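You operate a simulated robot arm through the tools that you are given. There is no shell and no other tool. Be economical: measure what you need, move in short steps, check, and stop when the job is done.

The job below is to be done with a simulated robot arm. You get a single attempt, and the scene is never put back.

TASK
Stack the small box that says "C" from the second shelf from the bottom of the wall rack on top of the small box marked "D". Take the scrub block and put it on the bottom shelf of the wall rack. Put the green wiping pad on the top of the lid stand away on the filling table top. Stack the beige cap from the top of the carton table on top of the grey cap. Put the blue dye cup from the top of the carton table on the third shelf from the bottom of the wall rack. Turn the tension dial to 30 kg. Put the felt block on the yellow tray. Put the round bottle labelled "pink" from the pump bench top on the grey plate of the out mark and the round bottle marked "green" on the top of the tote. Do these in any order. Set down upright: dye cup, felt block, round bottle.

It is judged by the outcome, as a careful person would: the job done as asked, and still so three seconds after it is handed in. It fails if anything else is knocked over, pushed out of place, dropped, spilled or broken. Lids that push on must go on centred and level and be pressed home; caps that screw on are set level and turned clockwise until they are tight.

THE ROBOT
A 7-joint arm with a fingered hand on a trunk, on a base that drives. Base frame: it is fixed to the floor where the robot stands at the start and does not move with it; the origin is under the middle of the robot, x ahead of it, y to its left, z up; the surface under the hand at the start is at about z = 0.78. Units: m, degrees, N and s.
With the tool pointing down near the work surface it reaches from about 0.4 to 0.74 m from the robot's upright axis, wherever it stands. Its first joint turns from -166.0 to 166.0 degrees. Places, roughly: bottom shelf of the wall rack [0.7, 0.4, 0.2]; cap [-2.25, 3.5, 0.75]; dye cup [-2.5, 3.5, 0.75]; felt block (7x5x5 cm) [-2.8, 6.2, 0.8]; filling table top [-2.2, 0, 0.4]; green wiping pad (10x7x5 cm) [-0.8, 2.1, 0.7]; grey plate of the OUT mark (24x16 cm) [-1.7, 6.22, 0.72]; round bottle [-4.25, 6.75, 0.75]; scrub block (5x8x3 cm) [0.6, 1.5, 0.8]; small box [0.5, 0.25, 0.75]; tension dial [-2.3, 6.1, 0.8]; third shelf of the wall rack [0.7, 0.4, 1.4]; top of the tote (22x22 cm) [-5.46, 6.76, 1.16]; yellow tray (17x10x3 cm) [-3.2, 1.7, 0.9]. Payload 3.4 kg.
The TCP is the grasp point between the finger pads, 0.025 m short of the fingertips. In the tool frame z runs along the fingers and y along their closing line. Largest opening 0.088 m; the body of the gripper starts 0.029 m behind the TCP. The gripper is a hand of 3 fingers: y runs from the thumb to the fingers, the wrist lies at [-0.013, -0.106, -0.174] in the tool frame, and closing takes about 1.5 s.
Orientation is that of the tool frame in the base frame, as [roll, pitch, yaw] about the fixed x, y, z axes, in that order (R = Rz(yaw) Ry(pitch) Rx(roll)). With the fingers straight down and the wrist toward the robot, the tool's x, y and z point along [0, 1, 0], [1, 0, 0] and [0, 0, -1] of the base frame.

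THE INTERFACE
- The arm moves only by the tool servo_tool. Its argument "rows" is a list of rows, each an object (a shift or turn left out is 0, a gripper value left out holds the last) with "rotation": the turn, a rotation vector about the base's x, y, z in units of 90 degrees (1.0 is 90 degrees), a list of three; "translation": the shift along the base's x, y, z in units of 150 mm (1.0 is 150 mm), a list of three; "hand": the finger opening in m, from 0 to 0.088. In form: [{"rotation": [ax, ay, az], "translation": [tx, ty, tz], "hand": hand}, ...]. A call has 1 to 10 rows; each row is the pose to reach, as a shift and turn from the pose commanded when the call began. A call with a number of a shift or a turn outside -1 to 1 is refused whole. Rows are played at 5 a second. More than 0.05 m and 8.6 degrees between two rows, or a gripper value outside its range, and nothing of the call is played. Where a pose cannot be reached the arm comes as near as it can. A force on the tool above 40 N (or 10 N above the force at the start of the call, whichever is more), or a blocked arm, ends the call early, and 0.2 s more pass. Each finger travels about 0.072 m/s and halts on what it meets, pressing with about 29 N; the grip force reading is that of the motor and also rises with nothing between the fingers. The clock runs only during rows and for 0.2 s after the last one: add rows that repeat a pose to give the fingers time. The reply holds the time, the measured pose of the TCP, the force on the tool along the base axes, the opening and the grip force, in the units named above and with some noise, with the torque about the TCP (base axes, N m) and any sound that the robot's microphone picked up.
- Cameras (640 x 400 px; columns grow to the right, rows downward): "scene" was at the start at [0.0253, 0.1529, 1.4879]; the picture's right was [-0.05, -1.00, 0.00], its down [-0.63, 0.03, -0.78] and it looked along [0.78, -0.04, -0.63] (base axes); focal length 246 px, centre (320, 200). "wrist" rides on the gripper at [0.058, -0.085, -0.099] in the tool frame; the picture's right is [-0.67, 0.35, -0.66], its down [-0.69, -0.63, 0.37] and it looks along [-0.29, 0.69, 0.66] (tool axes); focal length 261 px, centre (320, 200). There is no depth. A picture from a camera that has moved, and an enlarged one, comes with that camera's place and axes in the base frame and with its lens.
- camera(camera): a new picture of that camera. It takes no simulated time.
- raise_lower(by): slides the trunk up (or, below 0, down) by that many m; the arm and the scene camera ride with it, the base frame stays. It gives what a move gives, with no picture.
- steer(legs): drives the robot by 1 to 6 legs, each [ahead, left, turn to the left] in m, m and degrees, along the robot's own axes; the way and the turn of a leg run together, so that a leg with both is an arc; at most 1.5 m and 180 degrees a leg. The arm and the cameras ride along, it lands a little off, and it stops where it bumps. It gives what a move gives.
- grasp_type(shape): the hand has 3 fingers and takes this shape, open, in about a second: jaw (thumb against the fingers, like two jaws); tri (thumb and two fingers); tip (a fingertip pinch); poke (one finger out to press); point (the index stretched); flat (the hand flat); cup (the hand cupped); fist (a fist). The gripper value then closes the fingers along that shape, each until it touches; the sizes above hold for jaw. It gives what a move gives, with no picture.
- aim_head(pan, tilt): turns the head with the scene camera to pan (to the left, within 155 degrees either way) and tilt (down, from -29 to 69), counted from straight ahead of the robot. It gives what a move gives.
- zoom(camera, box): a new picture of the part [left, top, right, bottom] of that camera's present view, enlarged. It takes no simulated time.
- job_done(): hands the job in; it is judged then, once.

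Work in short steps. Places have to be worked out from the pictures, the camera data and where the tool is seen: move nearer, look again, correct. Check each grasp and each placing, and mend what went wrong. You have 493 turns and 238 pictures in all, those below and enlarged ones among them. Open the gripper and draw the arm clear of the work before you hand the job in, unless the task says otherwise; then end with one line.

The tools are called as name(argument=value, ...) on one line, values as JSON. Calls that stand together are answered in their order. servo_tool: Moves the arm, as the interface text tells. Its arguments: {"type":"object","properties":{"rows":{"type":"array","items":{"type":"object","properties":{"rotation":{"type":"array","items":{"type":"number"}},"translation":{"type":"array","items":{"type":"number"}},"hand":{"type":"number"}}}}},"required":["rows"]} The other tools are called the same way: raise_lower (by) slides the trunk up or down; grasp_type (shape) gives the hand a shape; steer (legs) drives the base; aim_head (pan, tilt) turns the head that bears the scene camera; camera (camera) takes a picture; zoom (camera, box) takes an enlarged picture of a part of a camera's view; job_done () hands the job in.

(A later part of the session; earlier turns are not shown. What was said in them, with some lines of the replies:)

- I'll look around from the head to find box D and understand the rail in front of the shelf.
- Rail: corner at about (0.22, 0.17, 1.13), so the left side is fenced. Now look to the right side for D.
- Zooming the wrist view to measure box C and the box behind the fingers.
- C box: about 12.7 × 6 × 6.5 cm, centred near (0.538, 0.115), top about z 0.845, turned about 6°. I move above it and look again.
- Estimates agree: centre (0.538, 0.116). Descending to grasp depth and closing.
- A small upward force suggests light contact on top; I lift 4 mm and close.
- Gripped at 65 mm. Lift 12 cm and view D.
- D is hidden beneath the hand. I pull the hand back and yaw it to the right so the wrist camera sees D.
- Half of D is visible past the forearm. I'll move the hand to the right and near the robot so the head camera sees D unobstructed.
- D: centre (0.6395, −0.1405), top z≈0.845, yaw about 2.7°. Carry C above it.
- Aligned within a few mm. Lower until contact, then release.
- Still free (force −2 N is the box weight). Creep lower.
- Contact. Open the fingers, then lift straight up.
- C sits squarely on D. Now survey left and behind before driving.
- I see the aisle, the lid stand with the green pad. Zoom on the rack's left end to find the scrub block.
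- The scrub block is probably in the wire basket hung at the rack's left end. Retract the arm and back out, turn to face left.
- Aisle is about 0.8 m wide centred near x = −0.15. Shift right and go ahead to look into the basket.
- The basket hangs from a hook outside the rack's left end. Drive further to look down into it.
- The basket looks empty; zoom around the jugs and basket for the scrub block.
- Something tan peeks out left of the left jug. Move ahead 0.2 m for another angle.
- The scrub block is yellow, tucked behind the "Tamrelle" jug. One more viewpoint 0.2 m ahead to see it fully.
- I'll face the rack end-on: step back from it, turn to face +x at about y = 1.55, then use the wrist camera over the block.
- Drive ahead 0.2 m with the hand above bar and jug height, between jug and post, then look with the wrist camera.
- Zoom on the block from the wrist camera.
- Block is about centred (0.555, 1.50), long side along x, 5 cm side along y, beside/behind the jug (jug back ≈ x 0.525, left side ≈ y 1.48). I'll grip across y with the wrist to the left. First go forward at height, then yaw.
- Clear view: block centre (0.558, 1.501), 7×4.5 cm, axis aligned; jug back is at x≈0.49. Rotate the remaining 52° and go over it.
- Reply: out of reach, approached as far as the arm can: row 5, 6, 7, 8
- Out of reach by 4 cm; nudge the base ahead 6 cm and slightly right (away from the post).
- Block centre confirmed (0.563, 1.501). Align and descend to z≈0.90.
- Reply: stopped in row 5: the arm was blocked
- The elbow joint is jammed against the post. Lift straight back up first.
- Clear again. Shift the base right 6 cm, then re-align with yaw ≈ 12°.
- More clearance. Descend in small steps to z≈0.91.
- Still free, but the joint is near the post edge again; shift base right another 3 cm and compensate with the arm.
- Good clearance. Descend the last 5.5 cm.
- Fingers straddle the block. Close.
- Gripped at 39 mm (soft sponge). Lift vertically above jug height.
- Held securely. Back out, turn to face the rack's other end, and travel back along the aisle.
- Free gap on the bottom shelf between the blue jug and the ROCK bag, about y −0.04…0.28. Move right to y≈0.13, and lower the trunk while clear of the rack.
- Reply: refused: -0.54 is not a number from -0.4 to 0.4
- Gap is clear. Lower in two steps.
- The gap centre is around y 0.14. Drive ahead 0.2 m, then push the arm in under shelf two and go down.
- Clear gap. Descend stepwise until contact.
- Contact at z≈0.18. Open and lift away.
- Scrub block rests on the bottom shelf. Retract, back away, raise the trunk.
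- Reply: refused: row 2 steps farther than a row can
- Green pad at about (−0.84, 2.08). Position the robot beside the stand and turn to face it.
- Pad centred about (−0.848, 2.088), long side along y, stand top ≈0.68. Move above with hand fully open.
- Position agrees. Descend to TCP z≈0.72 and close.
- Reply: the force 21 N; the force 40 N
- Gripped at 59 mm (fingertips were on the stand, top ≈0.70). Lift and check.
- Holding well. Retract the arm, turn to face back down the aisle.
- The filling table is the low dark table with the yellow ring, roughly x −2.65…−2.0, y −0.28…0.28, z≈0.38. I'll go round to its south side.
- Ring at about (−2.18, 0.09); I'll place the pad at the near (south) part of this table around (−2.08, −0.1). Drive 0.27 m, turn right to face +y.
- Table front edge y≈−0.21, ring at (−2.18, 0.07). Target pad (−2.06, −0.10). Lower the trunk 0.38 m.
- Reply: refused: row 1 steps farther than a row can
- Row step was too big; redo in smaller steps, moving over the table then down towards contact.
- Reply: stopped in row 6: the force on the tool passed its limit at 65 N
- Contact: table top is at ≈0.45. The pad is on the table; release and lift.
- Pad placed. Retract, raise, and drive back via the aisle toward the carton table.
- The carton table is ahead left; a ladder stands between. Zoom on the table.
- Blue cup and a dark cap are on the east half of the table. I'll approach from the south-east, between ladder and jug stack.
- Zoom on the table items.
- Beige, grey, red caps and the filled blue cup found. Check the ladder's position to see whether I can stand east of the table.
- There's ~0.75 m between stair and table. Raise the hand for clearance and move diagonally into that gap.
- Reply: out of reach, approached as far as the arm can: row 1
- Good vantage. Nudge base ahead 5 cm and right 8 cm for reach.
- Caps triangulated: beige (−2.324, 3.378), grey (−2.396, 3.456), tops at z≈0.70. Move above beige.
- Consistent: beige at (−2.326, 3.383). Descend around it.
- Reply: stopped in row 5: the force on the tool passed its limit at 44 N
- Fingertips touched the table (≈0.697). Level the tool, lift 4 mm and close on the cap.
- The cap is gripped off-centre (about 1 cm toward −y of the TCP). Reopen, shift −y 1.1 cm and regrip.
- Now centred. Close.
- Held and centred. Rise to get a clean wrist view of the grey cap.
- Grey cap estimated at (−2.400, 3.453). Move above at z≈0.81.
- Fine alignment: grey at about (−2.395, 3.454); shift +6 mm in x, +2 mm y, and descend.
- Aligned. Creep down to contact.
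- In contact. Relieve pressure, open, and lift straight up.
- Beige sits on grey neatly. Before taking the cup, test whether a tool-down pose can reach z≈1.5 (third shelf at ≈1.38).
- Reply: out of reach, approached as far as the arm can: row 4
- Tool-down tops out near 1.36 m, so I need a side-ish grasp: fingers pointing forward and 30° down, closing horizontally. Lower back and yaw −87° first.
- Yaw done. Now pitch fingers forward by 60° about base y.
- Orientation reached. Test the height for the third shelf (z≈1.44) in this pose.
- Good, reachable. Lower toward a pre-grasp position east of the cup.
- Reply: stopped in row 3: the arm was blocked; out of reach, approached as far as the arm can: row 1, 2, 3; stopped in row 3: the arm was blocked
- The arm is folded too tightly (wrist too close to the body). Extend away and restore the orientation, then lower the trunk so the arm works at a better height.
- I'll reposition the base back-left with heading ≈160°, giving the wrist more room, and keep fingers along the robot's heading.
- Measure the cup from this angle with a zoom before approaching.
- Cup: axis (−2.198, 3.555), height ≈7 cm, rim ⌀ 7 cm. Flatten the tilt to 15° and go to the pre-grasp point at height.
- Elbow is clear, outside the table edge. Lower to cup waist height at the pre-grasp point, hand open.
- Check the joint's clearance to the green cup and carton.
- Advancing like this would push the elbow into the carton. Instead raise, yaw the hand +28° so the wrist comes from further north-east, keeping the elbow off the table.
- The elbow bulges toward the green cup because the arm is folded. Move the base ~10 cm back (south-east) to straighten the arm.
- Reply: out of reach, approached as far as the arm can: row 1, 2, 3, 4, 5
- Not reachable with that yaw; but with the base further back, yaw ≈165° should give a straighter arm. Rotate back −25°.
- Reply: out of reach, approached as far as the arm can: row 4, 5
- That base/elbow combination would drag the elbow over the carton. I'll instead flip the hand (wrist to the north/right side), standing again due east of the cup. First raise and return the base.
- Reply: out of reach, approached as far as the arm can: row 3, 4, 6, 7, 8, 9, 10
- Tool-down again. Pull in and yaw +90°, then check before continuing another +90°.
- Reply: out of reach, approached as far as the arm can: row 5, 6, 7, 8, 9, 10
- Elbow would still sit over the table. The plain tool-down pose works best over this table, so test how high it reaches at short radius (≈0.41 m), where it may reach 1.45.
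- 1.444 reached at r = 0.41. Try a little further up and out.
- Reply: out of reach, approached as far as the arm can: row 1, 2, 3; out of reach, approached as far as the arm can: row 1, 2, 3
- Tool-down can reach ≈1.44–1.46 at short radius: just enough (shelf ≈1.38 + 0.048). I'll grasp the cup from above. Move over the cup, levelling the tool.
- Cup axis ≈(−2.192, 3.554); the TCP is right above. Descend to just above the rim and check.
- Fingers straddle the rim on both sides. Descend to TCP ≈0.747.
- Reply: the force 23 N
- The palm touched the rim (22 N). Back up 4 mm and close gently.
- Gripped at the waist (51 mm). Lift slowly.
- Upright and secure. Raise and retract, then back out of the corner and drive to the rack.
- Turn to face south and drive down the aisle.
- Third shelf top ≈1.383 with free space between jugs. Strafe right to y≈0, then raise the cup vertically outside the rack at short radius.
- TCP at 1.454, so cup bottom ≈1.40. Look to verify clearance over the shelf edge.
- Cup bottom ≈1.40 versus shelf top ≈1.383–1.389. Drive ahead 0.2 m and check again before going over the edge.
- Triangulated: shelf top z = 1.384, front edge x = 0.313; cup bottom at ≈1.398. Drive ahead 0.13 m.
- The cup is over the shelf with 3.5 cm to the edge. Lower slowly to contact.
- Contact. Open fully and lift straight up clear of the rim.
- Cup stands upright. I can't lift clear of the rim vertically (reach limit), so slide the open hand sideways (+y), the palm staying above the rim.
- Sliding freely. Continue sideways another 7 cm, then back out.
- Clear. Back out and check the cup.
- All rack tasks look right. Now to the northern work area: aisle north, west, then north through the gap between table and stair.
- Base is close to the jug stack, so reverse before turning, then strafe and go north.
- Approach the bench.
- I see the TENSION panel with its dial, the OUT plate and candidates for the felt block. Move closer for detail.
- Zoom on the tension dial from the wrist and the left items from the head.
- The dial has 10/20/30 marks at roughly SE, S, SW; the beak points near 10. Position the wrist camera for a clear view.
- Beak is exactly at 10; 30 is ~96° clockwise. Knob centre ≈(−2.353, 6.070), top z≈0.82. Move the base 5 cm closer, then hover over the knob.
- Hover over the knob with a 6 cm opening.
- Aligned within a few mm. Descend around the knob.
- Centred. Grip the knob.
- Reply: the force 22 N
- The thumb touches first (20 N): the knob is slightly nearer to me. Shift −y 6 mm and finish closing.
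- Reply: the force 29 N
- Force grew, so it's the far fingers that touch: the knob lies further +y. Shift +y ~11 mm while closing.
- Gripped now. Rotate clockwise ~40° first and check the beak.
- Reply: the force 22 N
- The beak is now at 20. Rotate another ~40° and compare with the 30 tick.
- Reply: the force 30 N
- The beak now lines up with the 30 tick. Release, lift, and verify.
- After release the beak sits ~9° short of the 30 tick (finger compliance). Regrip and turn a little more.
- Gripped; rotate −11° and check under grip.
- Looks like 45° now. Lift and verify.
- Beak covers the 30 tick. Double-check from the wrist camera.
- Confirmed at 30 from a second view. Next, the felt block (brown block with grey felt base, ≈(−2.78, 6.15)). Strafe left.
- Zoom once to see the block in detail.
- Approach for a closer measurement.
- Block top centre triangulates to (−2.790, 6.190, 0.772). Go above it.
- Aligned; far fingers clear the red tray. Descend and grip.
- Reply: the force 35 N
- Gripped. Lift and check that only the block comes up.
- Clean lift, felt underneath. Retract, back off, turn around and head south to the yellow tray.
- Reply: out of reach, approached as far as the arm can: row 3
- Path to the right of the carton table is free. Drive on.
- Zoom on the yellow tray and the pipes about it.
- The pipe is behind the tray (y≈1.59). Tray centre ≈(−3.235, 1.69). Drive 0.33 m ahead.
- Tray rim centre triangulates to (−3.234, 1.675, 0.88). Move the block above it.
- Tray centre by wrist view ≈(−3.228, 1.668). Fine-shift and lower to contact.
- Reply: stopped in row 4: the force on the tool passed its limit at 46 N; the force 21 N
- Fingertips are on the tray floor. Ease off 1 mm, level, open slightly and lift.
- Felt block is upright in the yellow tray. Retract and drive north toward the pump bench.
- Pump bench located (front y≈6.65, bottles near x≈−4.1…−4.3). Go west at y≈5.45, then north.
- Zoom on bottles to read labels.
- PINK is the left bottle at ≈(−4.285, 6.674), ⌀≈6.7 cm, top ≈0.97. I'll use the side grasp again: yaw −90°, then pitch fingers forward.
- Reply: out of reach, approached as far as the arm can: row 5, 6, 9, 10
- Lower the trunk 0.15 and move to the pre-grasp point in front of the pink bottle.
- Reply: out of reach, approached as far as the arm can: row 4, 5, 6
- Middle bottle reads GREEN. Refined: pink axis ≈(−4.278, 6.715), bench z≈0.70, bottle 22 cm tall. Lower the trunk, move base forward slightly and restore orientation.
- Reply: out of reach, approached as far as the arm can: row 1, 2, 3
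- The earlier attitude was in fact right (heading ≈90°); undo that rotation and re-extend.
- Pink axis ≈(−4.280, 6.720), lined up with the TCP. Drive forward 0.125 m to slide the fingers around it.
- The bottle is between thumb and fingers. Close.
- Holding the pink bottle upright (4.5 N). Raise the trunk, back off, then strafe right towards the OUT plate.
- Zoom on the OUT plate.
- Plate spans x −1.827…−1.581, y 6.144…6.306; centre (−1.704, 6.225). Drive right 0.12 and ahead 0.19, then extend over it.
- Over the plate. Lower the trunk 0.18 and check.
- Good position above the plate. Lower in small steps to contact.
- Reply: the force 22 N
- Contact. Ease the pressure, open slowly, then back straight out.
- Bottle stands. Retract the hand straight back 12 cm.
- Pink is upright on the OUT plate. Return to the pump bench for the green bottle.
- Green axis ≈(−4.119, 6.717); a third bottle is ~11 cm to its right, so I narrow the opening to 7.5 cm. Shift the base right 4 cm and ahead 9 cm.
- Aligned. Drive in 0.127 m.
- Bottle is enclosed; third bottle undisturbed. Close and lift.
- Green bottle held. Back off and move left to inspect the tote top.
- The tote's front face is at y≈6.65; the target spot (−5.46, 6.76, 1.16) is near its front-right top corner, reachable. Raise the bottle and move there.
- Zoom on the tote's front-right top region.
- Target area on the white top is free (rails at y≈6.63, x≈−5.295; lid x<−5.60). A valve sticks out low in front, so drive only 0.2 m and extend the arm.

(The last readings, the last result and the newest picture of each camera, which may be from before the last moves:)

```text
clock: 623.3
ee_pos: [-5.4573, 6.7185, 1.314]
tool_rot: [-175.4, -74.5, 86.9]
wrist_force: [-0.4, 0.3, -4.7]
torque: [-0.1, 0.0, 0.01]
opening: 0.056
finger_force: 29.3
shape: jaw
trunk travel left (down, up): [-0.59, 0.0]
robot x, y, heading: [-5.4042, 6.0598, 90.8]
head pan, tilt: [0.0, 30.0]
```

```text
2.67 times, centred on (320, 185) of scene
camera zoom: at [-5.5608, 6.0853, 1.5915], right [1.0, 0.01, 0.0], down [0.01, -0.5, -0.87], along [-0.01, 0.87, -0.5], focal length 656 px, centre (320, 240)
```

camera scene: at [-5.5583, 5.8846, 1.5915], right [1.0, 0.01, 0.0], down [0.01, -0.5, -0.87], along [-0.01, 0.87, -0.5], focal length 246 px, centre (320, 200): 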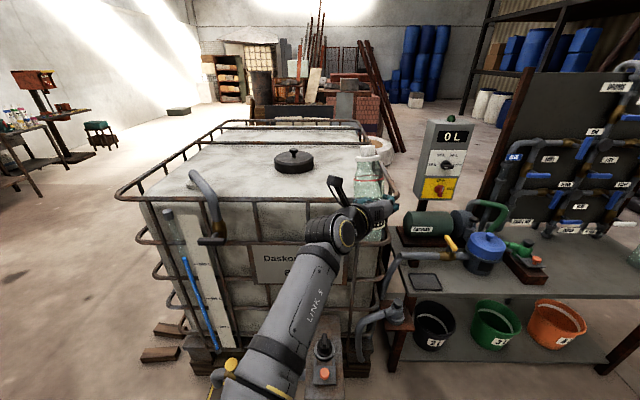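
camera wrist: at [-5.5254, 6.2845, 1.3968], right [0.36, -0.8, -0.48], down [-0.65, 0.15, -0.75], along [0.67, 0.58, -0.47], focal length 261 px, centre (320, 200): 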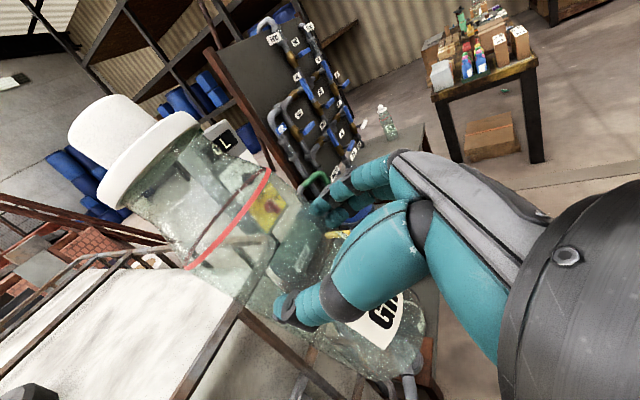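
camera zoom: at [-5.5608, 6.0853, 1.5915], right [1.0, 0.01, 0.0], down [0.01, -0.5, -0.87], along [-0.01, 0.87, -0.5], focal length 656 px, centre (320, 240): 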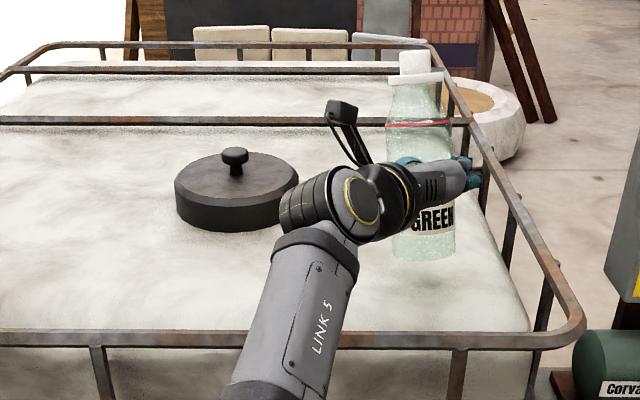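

Bottle is above the flat area. Lower gently to contact.

servo_tool(rows=[{"translation": [0, 0.06, -0.06]}, {"translation": [0, 0.12, -0.14]}, {"translation": [0, 0.12, -0.22]}, {"translation": [0, 0.12, -0.28]}, {"translation": [0, 0.12, -0.28]}])

servo_tool(rows=[{"translation": [0, 0, -0.02]}, {"translation": [0, 0, -0.04]}, {"translation": [0, 0, -0.06]}, {"translation": [0, 0, -0.08]}, {"translation": [0, 0, -0.1]}])

```text
clock: 624.5
ee_pos: [-5.4556, 6.7332, 1.2753]
tool_rot: [-176.0, -74.8, 87.5]
wrist_force: [2.9, -5.0, 19.6]
torque: [0.35, -0.4, -0.15]
opening: 0.056
finger_force: 29.4
shape: jaw
trunk travel left (down, up): [-0.59, 0.0]
robot x, y, heading: [-5.4046, 6.0554, 90.6]
head pan, tilt: [0.0, 30.0]
```

```text
clock: 625.5
ee_pos: [-5.4526, 6.7317, 1.2713]
tool_rot: [-177.1, -75.6, 88.4]
wrist_force: [3.7, -7.5, 26.8]
torque: [0.5, -0.48, -0.16]
opening: 0.0556
finger_force: 28.9
shape: jaw
trunk travel left (down, up): [-0.59, 0.0]
robot x, y, heading: [-5.401, 6.0584, 90.8]
head pan, tilt: [0.0, 30.0]
stopped in row 4: the force on the tool passed its limit at 41 N (the readings are from after the stop); the commanded pose is now the measured one
```

Firm contact. Ease up 3 mm and check before releasing.

servo_tool(rows=[{"translation": [0, 0, 0.02]}, {"translation": [0, 0, 0.025]}, {"translation": [0, 0, 0.025]}])

zoom(camera="scene", box=[300, 100, 420, 220])

```text
clock: 626.3
ee_pos: [-5.4537, 6.7315, 1.2714]
tool_rot: [-176.0, -75.1, 87.5]
wrist_force: [3.8, -6.5, 23.8]
torque: [0.42, -0.47, -0.19]
opening: 0.0552
finger_force: 29.1
shape: jaw
trunk travel left (down, up): [-0.59, 0.0]
robot x, y, heading: [-5.4038, 6.0583, 90.7]
head pan, tilt: [0.0, 30.0]
```

```text
3.33 times, centred on (360, 160) of scene
camera zoom: at [-5.5593, 6.0798, 1.5917], right [1.0, 0.01, 0.0], down [0.01, -0.5, -0.87], along [-0.01, 0.87, -0.5], focal length 820 px, centre (187, 333)
```

zoom: 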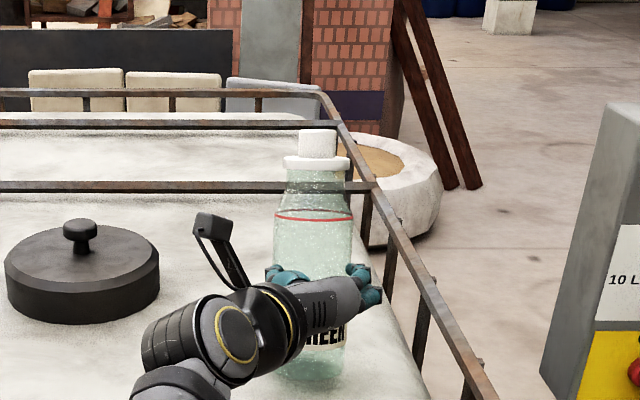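

Raise a bit more until the load drops, then open.

servo_tool(rows=[{"translation": [0, 0, 0.02]}, {"translation": [0, 0, 0.035]}, {"translation": [0, 0, 0.035]}])

```text
clock: 627.1
ee_pos: [-5.4548, 6.7333, 1.2746]
tool_rot: [-176.3, -74.9, 87.7]
wrist_force: [2.6, -2.9, 12.8]
torque: [0.19, -0.32, -0.13]
opening: 0.0553
finger_force: 28.8
shape: jaw
trunk travel left (down, up): [-0.59, 0.0]
robot x, y, heading: [-5.4007, 6.0584, 90.5]
head pan, tilt: [0.0, 30.0]
```

servo_tool(rows=[{"translation": [0, 0, 0.02]}, {"translation": [0, 0, 0.025]}, {"translation": [0, 0, 0.025], "hand": 0.062}, {"translation": [0, 0, 0.025], "hand": 0.07}, {"translation": [0, 0, 0.025], "hand": 0.08}, {"translation": [0, 0, 0.025], "hand": 0.088}, {"translation": [0, 0, 0.025], "hand": 0.088}])

camera(camera="wrist")

```text
clock: 628.7
ee_pos: [-5.4555, 6.7361, 1.2776]
tool_rot: [-176.3, -74.8, 87.7]
wrist_force: [0.4, -0.2, 0.9]
torque: [-0.01, -0.01, 0.0]
opening: 0.0877
finger_force: 0.0
shape: jaw
trunk travel left (down, up): [-0.59, 0.0]
robot x, y, heading: [-5.3993, 6.057, 90.9]
head pan, tilt: [0.0, 30.0]
```

```text
38 pictures are left
camera wrist: at [-5.5359, 6.6519, 1.36], right [0.36, -0.8, -0.48], down [-0.65, 0.16, -0.75], along [0.67, 0.58, -0.46], focal length 261 px, centre (320, 200)
```

wrist: 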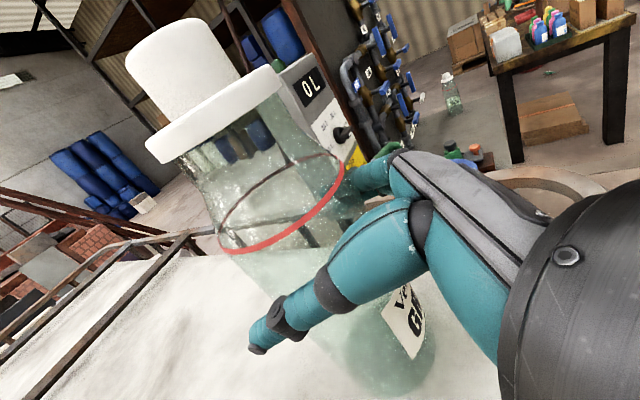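

Free-standing. Withdraw straight back.

servo_tool(rows=[{"translation": [0, -0.1, 0]}, {"translation": [0, -0.25, 0]}, {"translation": [0, -0.45, 0]}, {"translation": [0, -0.65, 0]}, {"translation": [0, -0.85, 0]}])

steer(legs=[[-0.35, 0, 0]])

camera(camera="scene")

```text
clock: 629.9
ee_pos: [-5.4549, 6.6067, 1.2783]
tool_rot: [-176.7, -75.0, 88.1]
wrist_force: [-0.8, -0.9, -0.1]
torque: [0.01, 0.01, 0.0]
opening: 0.088
finger_force: 0.1
shape: jaw
trunk travel left (down, up): [-0.59, 0.0]
robot x, y, heading: [-5.4012, 6.0568, 90.7]
head pan, tilt: [0.0, 30.0]
```

```text
clock: 632.2
ee_pos: [-5.4506, 6.2581, 1.2787]
tool_rot: [-176.4, -75.0, 87.7]
wrist_force: [0.0, 0.3, 0.0]
torque: [-0.04, -0.01, -0.01]
opening: 0.088
finger_force: 0.0
shape: jaw
trunk travel left (down, up): [-0.59, 0.0]
robot x, y, heading: [-5.3957, 5.7046, 90.3]
head pan, tilt: [0.0, 30.0]
```

```text
37 pictures are left
camera scene: at [-5.5568, 5.7353, 1.5915], right [1.0, 0.01, 0.0], down [0.0, -0.5, -0.87], along [-0.01, 0.87, -0.5], focal length 246 px, centre (320, 200)
```

scene: 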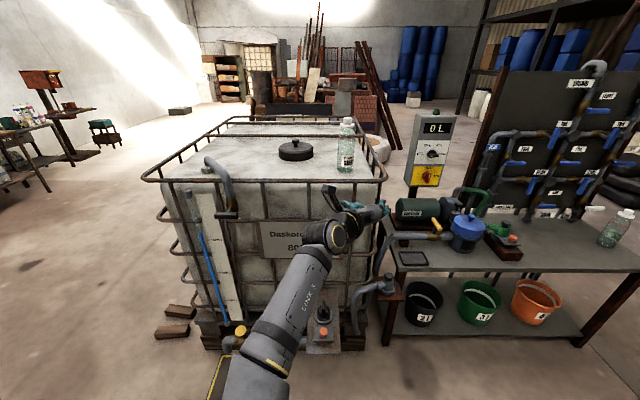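

Every item is in place: the green bottle stands on the tote, and the hand is open and clear. Handing in.

job_done()

```text
The job is handed in.
```

I did all nine parts of the job and handed it in. I checked each placing by camera when I made it, and nothing was knocked over or pushed out of place that I could see.
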